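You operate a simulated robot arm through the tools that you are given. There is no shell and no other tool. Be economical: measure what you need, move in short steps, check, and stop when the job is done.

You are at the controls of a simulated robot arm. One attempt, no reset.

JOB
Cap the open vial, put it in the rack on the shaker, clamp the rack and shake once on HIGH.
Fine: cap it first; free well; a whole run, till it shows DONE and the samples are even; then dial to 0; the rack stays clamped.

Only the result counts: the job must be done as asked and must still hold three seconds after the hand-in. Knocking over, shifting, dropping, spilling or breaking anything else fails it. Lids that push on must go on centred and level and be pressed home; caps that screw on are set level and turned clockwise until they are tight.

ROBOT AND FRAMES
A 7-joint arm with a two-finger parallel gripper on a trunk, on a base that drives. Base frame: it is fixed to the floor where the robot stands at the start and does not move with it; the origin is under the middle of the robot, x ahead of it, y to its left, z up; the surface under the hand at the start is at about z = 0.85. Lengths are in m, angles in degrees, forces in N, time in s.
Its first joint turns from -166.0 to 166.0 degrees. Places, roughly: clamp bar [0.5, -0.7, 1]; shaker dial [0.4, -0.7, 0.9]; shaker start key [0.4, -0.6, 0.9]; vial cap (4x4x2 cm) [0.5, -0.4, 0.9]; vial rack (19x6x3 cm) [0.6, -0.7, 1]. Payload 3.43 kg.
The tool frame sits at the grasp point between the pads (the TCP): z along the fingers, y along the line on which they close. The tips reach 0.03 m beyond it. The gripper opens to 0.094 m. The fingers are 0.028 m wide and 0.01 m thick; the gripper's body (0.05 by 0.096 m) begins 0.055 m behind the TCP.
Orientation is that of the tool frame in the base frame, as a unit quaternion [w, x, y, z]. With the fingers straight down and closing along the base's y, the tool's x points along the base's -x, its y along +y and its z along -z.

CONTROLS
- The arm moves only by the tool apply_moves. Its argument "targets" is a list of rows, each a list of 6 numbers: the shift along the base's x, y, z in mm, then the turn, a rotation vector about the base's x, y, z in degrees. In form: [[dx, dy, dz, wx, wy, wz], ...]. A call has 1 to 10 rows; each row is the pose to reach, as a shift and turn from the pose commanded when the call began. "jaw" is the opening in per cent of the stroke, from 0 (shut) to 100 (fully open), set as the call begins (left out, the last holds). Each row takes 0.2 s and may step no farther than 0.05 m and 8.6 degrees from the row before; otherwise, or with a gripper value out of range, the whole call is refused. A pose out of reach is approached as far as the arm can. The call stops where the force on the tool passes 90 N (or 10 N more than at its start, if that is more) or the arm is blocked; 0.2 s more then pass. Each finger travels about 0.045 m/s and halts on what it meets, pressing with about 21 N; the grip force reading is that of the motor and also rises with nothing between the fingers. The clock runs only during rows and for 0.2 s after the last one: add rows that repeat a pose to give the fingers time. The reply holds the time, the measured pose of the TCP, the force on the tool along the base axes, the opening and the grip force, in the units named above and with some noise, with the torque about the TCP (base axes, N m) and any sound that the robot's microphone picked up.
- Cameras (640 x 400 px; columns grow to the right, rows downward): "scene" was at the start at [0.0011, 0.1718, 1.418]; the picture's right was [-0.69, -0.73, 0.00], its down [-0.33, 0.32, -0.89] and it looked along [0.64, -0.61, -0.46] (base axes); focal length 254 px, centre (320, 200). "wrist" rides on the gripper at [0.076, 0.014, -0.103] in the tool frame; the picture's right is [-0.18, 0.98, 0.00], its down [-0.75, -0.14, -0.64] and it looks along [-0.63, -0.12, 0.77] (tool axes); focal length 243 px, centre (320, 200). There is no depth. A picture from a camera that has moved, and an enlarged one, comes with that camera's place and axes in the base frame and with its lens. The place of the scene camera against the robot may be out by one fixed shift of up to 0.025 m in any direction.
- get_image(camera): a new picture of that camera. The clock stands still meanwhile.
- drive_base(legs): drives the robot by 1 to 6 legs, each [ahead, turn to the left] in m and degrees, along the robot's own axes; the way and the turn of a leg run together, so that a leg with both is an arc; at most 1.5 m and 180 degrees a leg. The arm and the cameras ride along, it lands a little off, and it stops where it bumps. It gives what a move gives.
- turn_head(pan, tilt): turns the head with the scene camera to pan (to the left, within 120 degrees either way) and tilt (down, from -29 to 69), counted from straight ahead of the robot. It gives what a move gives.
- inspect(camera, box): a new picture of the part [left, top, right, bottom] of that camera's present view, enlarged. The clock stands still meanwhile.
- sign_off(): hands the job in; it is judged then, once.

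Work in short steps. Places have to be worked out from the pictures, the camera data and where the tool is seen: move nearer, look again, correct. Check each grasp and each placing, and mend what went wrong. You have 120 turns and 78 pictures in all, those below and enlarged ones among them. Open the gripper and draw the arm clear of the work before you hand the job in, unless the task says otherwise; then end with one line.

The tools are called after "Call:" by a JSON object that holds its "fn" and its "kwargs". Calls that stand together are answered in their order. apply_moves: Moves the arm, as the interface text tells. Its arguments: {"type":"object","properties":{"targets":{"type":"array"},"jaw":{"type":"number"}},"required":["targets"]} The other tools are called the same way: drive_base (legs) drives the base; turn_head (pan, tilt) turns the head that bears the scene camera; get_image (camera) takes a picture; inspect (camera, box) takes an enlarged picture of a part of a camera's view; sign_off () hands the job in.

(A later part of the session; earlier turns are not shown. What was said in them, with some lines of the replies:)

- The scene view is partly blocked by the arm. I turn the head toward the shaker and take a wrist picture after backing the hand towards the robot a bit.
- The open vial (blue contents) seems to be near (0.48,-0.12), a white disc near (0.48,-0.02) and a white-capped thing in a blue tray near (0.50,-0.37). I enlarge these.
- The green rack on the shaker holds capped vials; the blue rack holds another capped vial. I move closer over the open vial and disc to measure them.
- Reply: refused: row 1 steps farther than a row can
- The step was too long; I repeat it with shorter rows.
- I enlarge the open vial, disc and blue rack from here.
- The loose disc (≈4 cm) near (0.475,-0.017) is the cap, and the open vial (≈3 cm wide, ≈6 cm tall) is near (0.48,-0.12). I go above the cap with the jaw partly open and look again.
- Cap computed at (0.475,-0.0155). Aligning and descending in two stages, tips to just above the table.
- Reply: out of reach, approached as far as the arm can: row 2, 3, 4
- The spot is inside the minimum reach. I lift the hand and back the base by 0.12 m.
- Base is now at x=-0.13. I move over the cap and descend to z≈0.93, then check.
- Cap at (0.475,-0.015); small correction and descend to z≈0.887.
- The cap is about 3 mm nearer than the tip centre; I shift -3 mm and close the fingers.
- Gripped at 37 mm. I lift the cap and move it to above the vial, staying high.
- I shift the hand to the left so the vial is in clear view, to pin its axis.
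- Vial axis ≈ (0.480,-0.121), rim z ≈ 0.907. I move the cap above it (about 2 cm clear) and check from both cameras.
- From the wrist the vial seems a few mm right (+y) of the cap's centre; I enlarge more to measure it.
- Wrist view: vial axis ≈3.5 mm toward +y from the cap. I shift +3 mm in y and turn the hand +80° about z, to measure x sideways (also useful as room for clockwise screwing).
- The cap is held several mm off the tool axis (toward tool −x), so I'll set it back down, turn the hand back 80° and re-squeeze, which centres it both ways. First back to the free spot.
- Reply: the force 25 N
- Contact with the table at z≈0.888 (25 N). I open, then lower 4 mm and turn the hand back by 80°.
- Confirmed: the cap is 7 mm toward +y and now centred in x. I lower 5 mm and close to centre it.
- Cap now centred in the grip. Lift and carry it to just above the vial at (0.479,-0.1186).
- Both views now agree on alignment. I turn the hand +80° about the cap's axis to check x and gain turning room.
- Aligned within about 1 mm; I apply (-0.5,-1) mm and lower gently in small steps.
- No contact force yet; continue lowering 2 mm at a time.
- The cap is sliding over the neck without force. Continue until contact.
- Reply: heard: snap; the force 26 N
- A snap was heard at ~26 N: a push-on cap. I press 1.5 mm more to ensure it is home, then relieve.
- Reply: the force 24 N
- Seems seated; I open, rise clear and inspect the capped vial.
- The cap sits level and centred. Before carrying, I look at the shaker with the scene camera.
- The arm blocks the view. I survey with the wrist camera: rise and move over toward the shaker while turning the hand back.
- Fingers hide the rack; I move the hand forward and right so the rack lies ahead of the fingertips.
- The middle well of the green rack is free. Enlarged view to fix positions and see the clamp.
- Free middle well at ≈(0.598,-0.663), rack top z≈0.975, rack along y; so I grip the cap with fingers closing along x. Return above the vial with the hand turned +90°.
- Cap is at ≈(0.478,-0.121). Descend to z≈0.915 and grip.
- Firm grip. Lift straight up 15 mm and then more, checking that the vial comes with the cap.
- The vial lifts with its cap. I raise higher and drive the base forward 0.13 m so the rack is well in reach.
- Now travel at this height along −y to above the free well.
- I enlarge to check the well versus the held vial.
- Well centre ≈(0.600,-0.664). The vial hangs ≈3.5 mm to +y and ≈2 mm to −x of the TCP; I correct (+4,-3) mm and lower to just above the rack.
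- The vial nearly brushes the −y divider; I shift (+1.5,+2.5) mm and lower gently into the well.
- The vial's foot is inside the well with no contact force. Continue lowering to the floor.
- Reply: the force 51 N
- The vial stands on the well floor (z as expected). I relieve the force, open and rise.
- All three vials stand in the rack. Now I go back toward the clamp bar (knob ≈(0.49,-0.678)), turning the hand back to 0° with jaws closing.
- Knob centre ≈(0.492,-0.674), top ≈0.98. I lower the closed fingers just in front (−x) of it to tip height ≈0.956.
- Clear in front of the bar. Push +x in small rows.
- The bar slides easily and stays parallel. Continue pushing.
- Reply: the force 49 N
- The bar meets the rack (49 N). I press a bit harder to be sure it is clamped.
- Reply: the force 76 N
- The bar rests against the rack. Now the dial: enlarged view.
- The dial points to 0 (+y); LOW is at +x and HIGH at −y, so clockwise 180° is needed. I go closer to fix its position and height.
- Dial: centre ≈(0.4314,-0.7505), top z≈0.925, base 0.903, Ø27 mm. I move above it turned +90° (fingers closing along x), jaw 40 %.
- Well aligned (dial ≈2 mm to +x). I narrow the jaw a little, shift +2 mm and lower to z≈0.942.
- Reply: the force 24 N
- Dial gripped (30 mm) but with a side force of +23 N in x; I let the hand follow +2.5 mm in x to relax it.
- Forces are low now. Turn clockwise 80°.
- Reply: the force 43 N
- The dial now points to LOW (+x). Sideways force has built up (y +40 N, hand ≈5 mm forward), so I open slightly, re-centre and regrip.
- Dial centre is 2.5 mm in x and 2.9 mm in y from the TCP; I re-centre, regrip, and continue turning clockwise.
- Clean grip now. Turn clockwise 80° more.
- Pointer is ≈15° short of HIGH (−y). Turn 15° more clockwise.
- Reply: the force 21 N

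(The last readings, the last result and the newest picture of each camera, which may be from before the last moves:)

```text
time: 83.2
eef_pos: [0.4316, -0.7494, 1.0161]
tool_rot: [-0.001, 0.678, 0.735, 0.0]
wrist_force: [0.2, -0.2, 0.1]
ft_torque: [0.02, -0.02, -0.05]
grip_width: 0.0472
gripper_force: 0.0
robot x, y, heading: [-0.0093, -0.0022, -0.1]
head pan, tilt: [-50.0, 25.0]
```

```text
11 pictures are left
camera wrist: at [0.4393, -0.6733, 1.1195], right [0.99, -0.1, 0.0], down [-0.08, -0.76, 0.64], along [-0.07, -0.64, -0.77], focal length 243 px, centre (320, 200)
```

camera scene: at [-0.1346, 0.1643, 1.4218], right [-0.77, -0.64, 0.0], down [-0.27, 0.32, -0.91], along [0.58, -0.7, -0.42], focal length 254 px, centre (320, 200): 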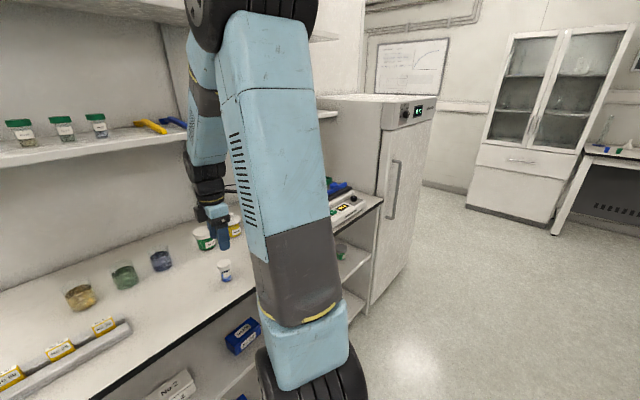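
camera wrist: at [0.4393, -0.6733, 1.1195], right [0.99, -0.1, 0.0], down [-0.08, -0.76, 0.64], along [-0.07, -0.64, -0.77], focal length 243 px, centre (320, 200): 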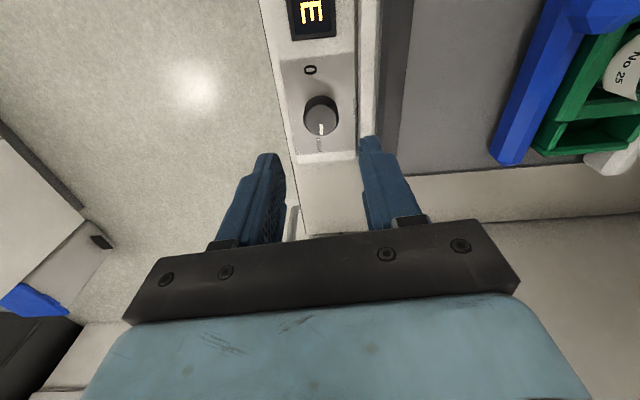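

The dial points at HIGH. Next, the START key at ≈(0.432,-0.590): close the jaws, move over it and lower.

Call:
{"fn": "apply_moves", "kwargs": {"targets": [[0, 45, 0, 0, 0, 0], [0, 90, 0, 0, 0, 0], [0, 135, 0, 0, 0, 0], [0, 159, 0, 0, 0, 0], [0, 159, -30, 0, 0, 0], [0, 159, -55, 0, 0, 0], [0, 159, -55, 0, 0, 0]], "jaw": 0}}

Call:
{"fn": "get_image", "kwargs": {"camera": "wrist"}}

```text
time: 84.8
eef_pos: [0.4305, -0.5909, 0.9626]
tool_rot: [0.0, 0.678, 0.735, -0.001]
wrist_force: [0.5, -0.3, -0.3]
ft_torque: [0.0, -0.01, 0.01]
grip_width: 0.0
gripper_force: 20.3
robot x, y, heading: [-0.0059, 0.0005, -0.0]
head pan, tilt: [-50.0, 25.0]
```

```text
10 pictures are left
camera wrist: at [0.4379, -0.5147, 1.0647], right [0.99, -0.1, 0.0], down [-0.08, -0.76, 0.64], along [-0.07, -0.64, -0.77], focal length 243 px, centre (320, 200)
```

wrist: 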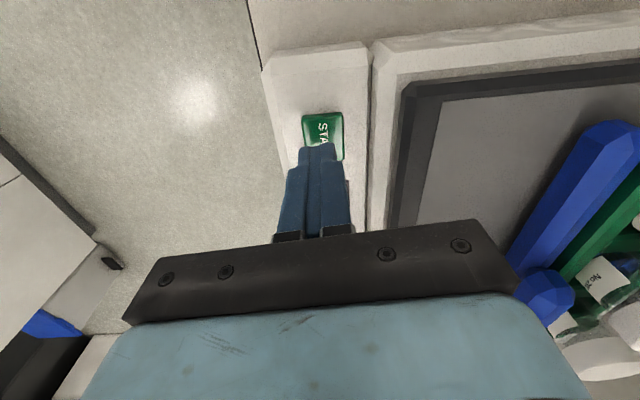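

The key is right under the tips (≈3 mm toward +y). Lower until the key is pressed.

Call:
{"fn": "apply_moves", "kwargs": {"targets": [[1, 3, -10, 0, 0, 0], [1, 3, -16, 0, 0, 0], [1, 3, -20, 0, 0, 0], [1, 3, -23, 0, 0, 0]]}}

```text
time: 85.8
eef_pos: [0.4316, -0.5879, 0.9397]
tool_rot: [-0.001, 0.678, 0.735, 0.0]
wrist_force: [-0.2, -1.1, 0.2]
ft_torque: [0.01, 0.02, -0.02]
grip_width: 0.0
gripper_force: 20.8
robot x, y, heading: [-0.0063, 0.0023, -0.1]
head pan, tilt: [-50.0, 25.0]
```

Call:
{"fn": "apply_moves", "kwargs": {"targets": [[0, 0, -2, 0, 0, 0], [0, 0, -4, 0, 0, 0], [0, 0, -5, 0, 0, 0], [0, 0, -6, 0, 0, 0]]}}

```text
time: 86.8
eef_pos: [0.4325, -0.5871, 0.9339]
tool_rot: [0.0, 0.678, 0.735, -0.001]
wrist_force: [-1.8, -7.8, 13.9]
ft_torque: [-0.17, 0.07, 0.01]
grip_width: 0.0001
gripper_force: 20.8
robot x, y, heading: [-0.0064, 0.0011, -0.3]
head pan, tilt: [-50.0, 25.0]
heard: click
```

A click: the key was pressed. I rise and step aside (−x) to watch the display.

Call:
{"fn": "apply_moves", "kwargs": {"targets": [[0, 0, 30, 0, 0, 0], [0, 0, 70, 0, 0, 0], [-20, 20, 100, 0, 0, 0], [-50, 30, 110, 0, 0, 0]]}}

Call:
{"fn": "get_image", "kwargs": {"camera": "wrist"}}

```text
time: 87.8
eef_pos: [0.3822, -0.5572, 1.0464]
tool_rot: [-0.001, 0.678, 0.735, 0.0]
wrist_force: [0.1, 0.1, -0.6]
ft_torque: [0.01, 0.03, -0.01]
grip_width: 0.0
gripper_force: 21.1
robot x, y, heading: [-0.0095, 0.0024, -0.3]
head pan, tilt: [-50.0, 25.0]
```

```text
9 pictures are left
camera wrist: at [0.3895, -0.4818, 1.1482], right [0.99, -0.1, 0.0], down [-0.08, -0.76, 0.64], along [-0.07, -0.64, -0.77], focal length 243 px, centre (320, 200)
```

wrist: 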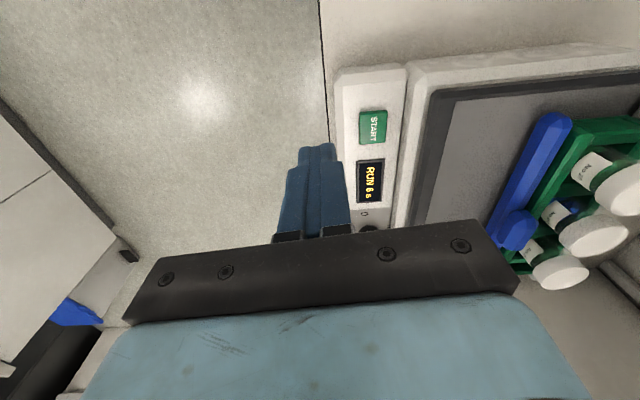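

It shows RUN 6 s. I hold still while the clock runs.

Call:
{"fn": "apply_moves", "kwargs": {"targets": [[0, 0, 0, 0, 0, 0], [0, 0, 0, 0, 0, 0], [0, 0, 0, 0, 0, 0], [0, 0, 0, 0, 0, 0], [0, 0, 0, 0, 0, 0], [0, 0, 0, 0, 0, 0], [0, 0, 0, 0, 0, 0], [0, 0, 0, 0, 0, 0], [0, 0, 0, 0, 0, 0], [0, 0, 0, 0, 0, 0]]}}

Call:
{"fn": "apply_moves", "kwargs": {"targets": [[0, 0, 0, 0, 0, 0], [0, 0, 0, 0, 0, 0], [0, 0, 0, 0, 0, 0], [0, 0, 0, 0, 0, 0], [0, 0, 0, 0, 0, 0], [0, 0, 0, 0, 0, 0], [0, 0, 0, 0, 0, 0], [0, 0, 0, 0, 0, 0], [0, 0, 0, 0, 0, 0], [0, 0, 0, 0, 0, 0]]}}

Call:
{"fn": "apply_moves", "kwargs": {"targets": [[0, 0, 0, 0, 0, 0], [0, 0, 0, 0, 0, 0], [0, 0, 0, 0, 0, 0], [0, 0, 0, 0, 0, 0], [0, 0, 0, 0, 0, 0], [0, 0, 0, 0, 0, 0], [0, 0, 0, 0, 0, 0], [0, 0, 0, 0, 0, 0], [0, 0, 0, 0, 0, 0], [0, 0, 0, 0, 0, 0]]}}

Call:
{"fn": "get_image", "kwargs": {"camera": "wrist"}}

```text
time: 90.0
eef_pos: [0.3823, -0.5579, 1.0457]
tool_rot: [0.0, 0.678, 0.735, -0.001]
wrist_force: [0.2, -0.3, 0.2]
ft_torque: [0.02, 0.0, 0.0]
grip_width: 0.0
gripper_force: 21.1
robot x, y, heading: [-0.0113, -0.0004, -0.0]
head pan, tilt: [-50.0, 25.0]
```

```text
time: 92.2
eef_pos: [0.3815, -0.5564, 1.0459]
tool_rot: [0.001, 0.678, 0.735, 0.0]
wrist_force: [0.7, -0.7, 0.4]
ft_torque: [0.01, 0.0, 0.03]
grip_width: 0.0
gripper_force: 21.1
robot x, y, heading: [-0.0111, -0.0014, 0.2]
head pan, tilt: [-50.0, 25.0]
```

```text
time: 94.4
eef_pos: [0.3811, -0.5568, 1.0459]
tool_rot: [0.0, 0.678, 0.735, 0.0]
wrist_force: [0.3, 0.0, 0.7]
ft_torque: [-0.03, 0.01, 0.01]
grip_width: 0.0001
gripper_force: 20.9
robot x, y, heading: [-0.0091, -0.0031, 0.2]
head pan, tilt: [-50.0, 25.0]
```

```text
8 pictures are left
camera wrist: at [0.389, -0.4818, 1.1485], right [0.99, -0.1, 0.0], down [-0.08, -0.76, 0.64], along [-0.07, -0.64, -0.77], focal length 243 px, centre (320, 200)
```

wrist: 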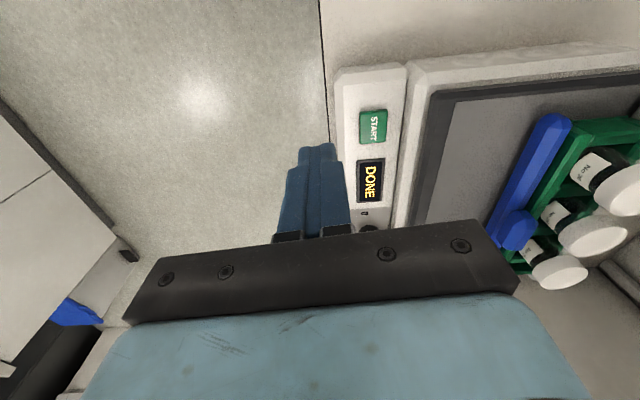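

DONE, and all samples look dark/mixed. Back to the dial at the same orientation, jaw 45 %.

Call:
{"fn": "apply_moves", "kwargs": {"targets": [[10, -45, 0, 0, 0, 0], [20, -90, 0, 0, 0, 0], [35, -135, 0, 0, 0, 0], [50, -175, 0, 0, 0, 0], [50, -192.5, 0, 0, 0, 0], [50, -192.5, -40, 0, 0, 0], [50, -192.5, -60, 0, 0, 0], [50, -192.5, -60, 0, 0, 0]], "jaw": 45}}

Call:
{"fn": "inspect", "kwargs": {"camera": "wrist", "box": [220, 90, 420, 215]}}

```text
time: 96.2
eef_pos: [0.4332, -0.7481, 0.9845]
tool_rot: [0.0, 0.678, 0.735, 0.0]
wrist_force: [-0.4, 0.2, -0.5]
ft_torque: [0.05, 0.01, 0.02]
grip_width: 0.042
gripper_force: 0.1
robot x, y, heading: [-0.006, -0.0028, -0.5]
head pan, tilt: [-50.0, 25.0]
```

```text
3.20 times, centred on (320, 152) of wrist
camera zoom: at [0.4407, -0.6729, 1.0872], right [0.99, -0.1, 0.0], down [-0.08, -0.76, 0.64], along [-0.07, -0.64, -0.77], focal length 776 px, centre (320, 352)
```

zoom: 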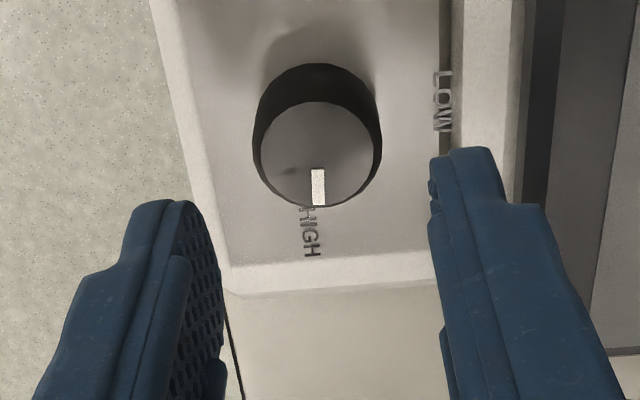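

Centred. Narrow the jaw to 37 % (clearing the step), lower to z≈0.943 and grip.

Call:
{"fn": "apply_moves", "kwargs": {"targets": [[-0.5, 0, 0, 0, 0, 0], [-0.5, -0.5, -20, 0, 0, 0], [-0.5, -0.5, -35, 0, 0, 0], [-0.5, -0.5, -42, 0, 0, 0], [-0.5, -0.5, -42, 0, 0, 0]], "jaw": 37}}

Call:
{"fn": "apply_moves", "kwargs": {"targets": [[0, 0, 0, 0, 0, 0], [0, 0, 0, 0, 0, 0], [0, 0, 0, 0, 0, 0]], "jaw": 10}}

```text
time: 97.4
eef_pos: [0.4321, -0.7505, 0.9426]
tool_rot: [0.0, 0.678, 0.735, 0.0]
wrist_force: [0.9, 0.4, -0.5]
ft_torque: [0.0, -0.03, 0.0]
grip_width: 0.0348
gripper_force: 0.1
robot x, y, heading: [-0.0094, -0.0014, 0.0]
head pan, tilt: [-50.0, 25.0]
```

```text
time: 98.2
eef_pos: [0.4333, -0.7505, 0.9424]
tool_rot: [0.0, 0.678, 0.735, 0.0]
wrist_force: [1.2, 1.2, -1.4]
ft_torque: [0.01, -0.39, -0.01]
grip_width: 0.0297
gripper_force: 45.4
robot x, y, heading: [-0.0103, -0.0003, -0.2]
head pan, tilt: [-50.0, 25.0]
```

Clean grip; turn counter-clockwise 80° plus more in a second call.

Call:
{"fn": "apply_moves", "kwargs": {"targets": [[0, 0, 0, 0, 0, 8.5], [0, 0, 0, 0, 0, 17], [0, 0, 0, 0, 0, 25.5], [0, 0, 0, 0, 0, 34], [0, 0, 0, 0, 0, 42.5], [0, 0, 0, 0, 0, 51], [0, 0, 0, 0, 0, 59.5], [0, 0, 0, 0, 0, 68], [0, 0, 0, 0, 0, 76.5], [0, 0, 0, 0, 0, 85]]}}

```text
time: 100.4
eef_pos: [0.4342, -0.7492, 0.9434]
tool_rot: [0.001, 0.002, 1.0, -0.001]
wrist_force: [23.2, 1.7, 27.4]
ft_torque: [0.46, -1.06, -0.02]
grip_width: 0.0296
gripper_force: 44.8
robot x, y, heading: [-0.0093, -0.0009, -0.3]
head pan, tilt: [-50.0, 25.0]
```

Moderate side forces; I nudge +1 mm in x and z and keep turning.

Call:
{"fn": "apply_moves", "kwargs": {"targets": [[1, 0, 1, 0, 0, 8.5], [1, 0, 1, 0, 0, 17], [1, 0, 1, 0, 0, 25.5], [1, 0, 1, 0, 0, 34], [1, 0, 1, 0, 0, 42.5], [1, 0, 1, 0, 0, 51], [1, 0, 1, 0, 0, 59.5], [1, 0, 1, 0, 0, 68], [1, 0, 1, 0, 0, 76.5], [1, 0, 1, 0, 0, 85]]}}

Call:
{"fn": "inspect", "kwargs": {"camera": "wrist", "box": [220, 90, 420, 215]}}

```text
time: 102.6
eef_pos: [0.4324, -0.7495, 0.9415]
tool_rot: [0.0, -0.674, 0.739, 0.0]
wrist_force: [4.6, 29.4, 11.0]
ft_torque: [1.49, -0.44, 0.03]
grip_width: 0.0294
gripper_force: 45.4
robot x, y, heading: [-0.0088, -0.0024, -0.1]
head pan, tilt: [-50.0, 25.0]
```

```text
3.20 times, centred on (320, 152) of wrist
camera zoom: at [0.4107, -0.8249, 1.0449], right [-0.96, 0.27, 0.0], down [0.21, 0.74, 0.64], along [0.17, 0.62, -0.77], focal length 776 px, centre (320, 352)
```

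zoom: 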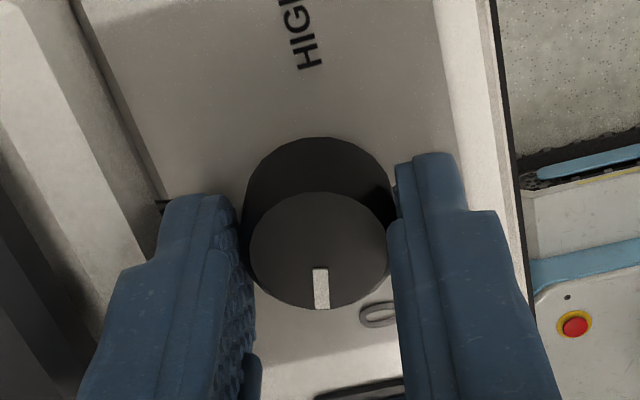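

Pointer is ≈13° short of 0; turn 13° more.

Call:
{"fn": "apply_moves", "kwargs": {"targets": [[0, 0, 0, 0, 0, 5], [0, 0, 0, 0, 0, 10], [0, 0, 0, 0, 0, 14], [0, 0, 0, 0, 0, 14]]}}

Call:
{"fn": "apply_moves", "kwargs": {"targets": [[0, 0, 0, 0, 0, 0], [0, 0, 0, 0, 0, 0], [0, 0, 15, 0, 0, 0], [0, 0, 50, 0, 0, 0], [0, 0, 90, 0, 0, 0]], "jaw": 38}}

Call:
{"fn": "get_image", "kwargs": {"camera": "wrist"}}

```text
time: 103.6
eef_pos: [0.4325, -0.751, 0.9417]
tool_rot: [0.0, 0.759, -0.651, -0.001]
wrist_force: [1.3, 30.8, 0.5]
ft_torque: [0.5, -0.07, -0.02]
grip_width: 0.0294
gripper_force: 44.9
robot x, y, heading: [-0.0117, -0.0014, -0.1]
head pan, tilt: [-50.0, 25.0]
```

```text
time: 104.8
eef_pos: [0.4306, -0.7509, 1.0316]
tool_rot: [-0.001, 0.759, -0.652, -0.001]
wrist_force: [-0.5, -0.4, -0.5]
ft_torque: [0.01, -0.01, -0.01]
grip_width: 0.0358
gripper_force: 0.0
robot x, y, heading: [-0.0115, -0.0007, -0.2]
head pan, tilt: [-50.0, 25.0]
```

```text
5 pictures are left
camera wrist: at [0.427, -0.8296, 1.1343], right [-1.0, 0.04, 0.0], down [0.03, 0.77, 0.64], along [0.02, 0.64, -0.77], focal length 243 px, centre (320, 200)
```

wrist: 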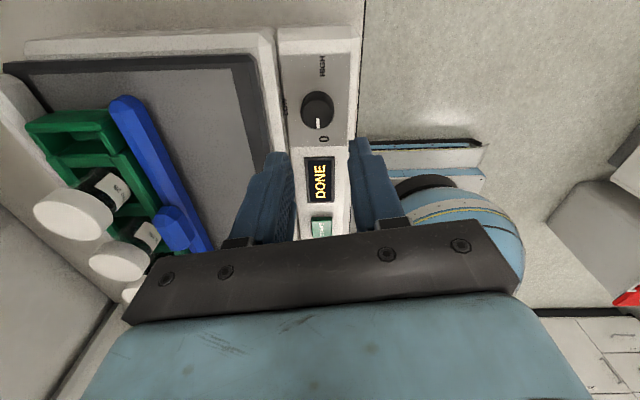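

Dial at 0, display DONE, bar against the rack. Quick close check of dial and rack, then raise the arm clear.

Call:
{"fn": "inspect", "kwargs": {"camera": "wrist", "box": [270, 40, 370, 200]}}

Call:
{"fn": "apply_moves", "kwargs": {"targets": [[-10, 20, 40, 0, 0, -8], [-20, 40, 80, 0, 0, -16], [-20, 70, 110, 0, 0, -24], [-20, 110, 130, 0, 0, -32], [-20, 150, 140, 0, 0, -40], [-20, 190, 140, 0, 0, -48], [-20, 230, 140, 0, 0, -56], [-10, 270, 140, 0, 0, -64], [0, 310, 140, 0, 0, -72], [10, 340, 140, 0, 0, -80]], "jaw": 80}}

Call:
{"fn": "get_image", "kwargs": {"camera": "wrist"}}

```text
2.50 times, centred on (320, 120) of wrist
camera zoom: at [0.427, -0.8296, 1.1343], right [-1.0, 0.04, 0.0], down [0.03, 0.77, 0.64], along [0.02, 0.64, -0.77], focal length 606 px, centre (320, 400)
```

zoom: 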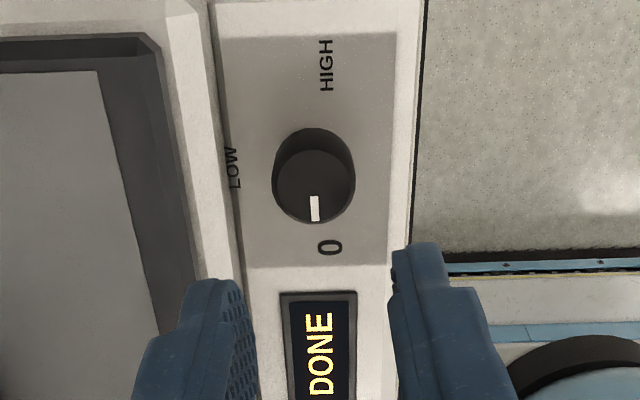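

```text
time: 107.0
eef_pos: [0.4424, -0.4107, 1.1748]
tool_rot: [-0.001, -0.161, 0.987, 0.0]
wrist_force: [0.1, 0.0, 0.1]
ft_torque: [0.01, -0.02, 0.02]
grip_width: 0.0752
gripper_force: 0.1
robot x, y, heading: [-0.0098, -0.0002, -0.0]
head pan, tilt: [-50.0, 25.0]
```

```text
3 pictures are left
camera wrist: at [0.3653, -0.4228, 1.2772], right [-0.14, 0.99, 0.0], down [0.76, 0.1, 0.64], along [0.64, 0.09, -0.77], focal length 243 px, centre (320, 200)
```

wrist: 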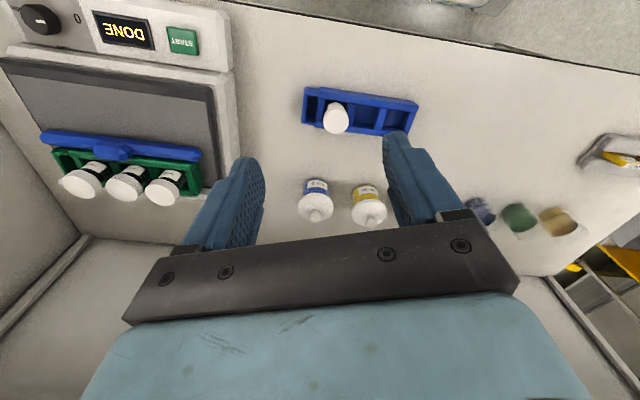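

All in place; one enlarged look at the samples.

Call:
{"fn": "inspect", "kwargs": {"camera": "wrist", "box": [40, 110, 220, 220]}}

```text
3.56 times, centred on (130, 165) of wrist
camera zoom: at [0.3653, -0.4228, 1.2772], right [-0.14, 0.99, 0.0], down [0.76, 0.1, 0.64], along [0.64, 0.09, -0.77], focal length 863 px, centre (996, 324)
```

zoom: 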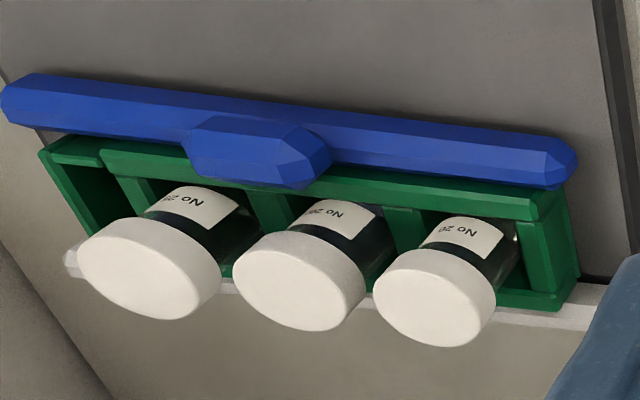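

The three samples look alike, the caps are on, the rack is clamped, the dial is at 0, and the hand is open and clear. I hand the job in.

Call:
{"fn": "sign_off", "kwargs": {}}

```text
The job is handed in.
```

The vial was capped, then put in the free middle well of the shaker rack; the rack is clamped, one full HIGH run went through to DONE with all three samples looking alike, the dial is back at 0, and the job is handed in.
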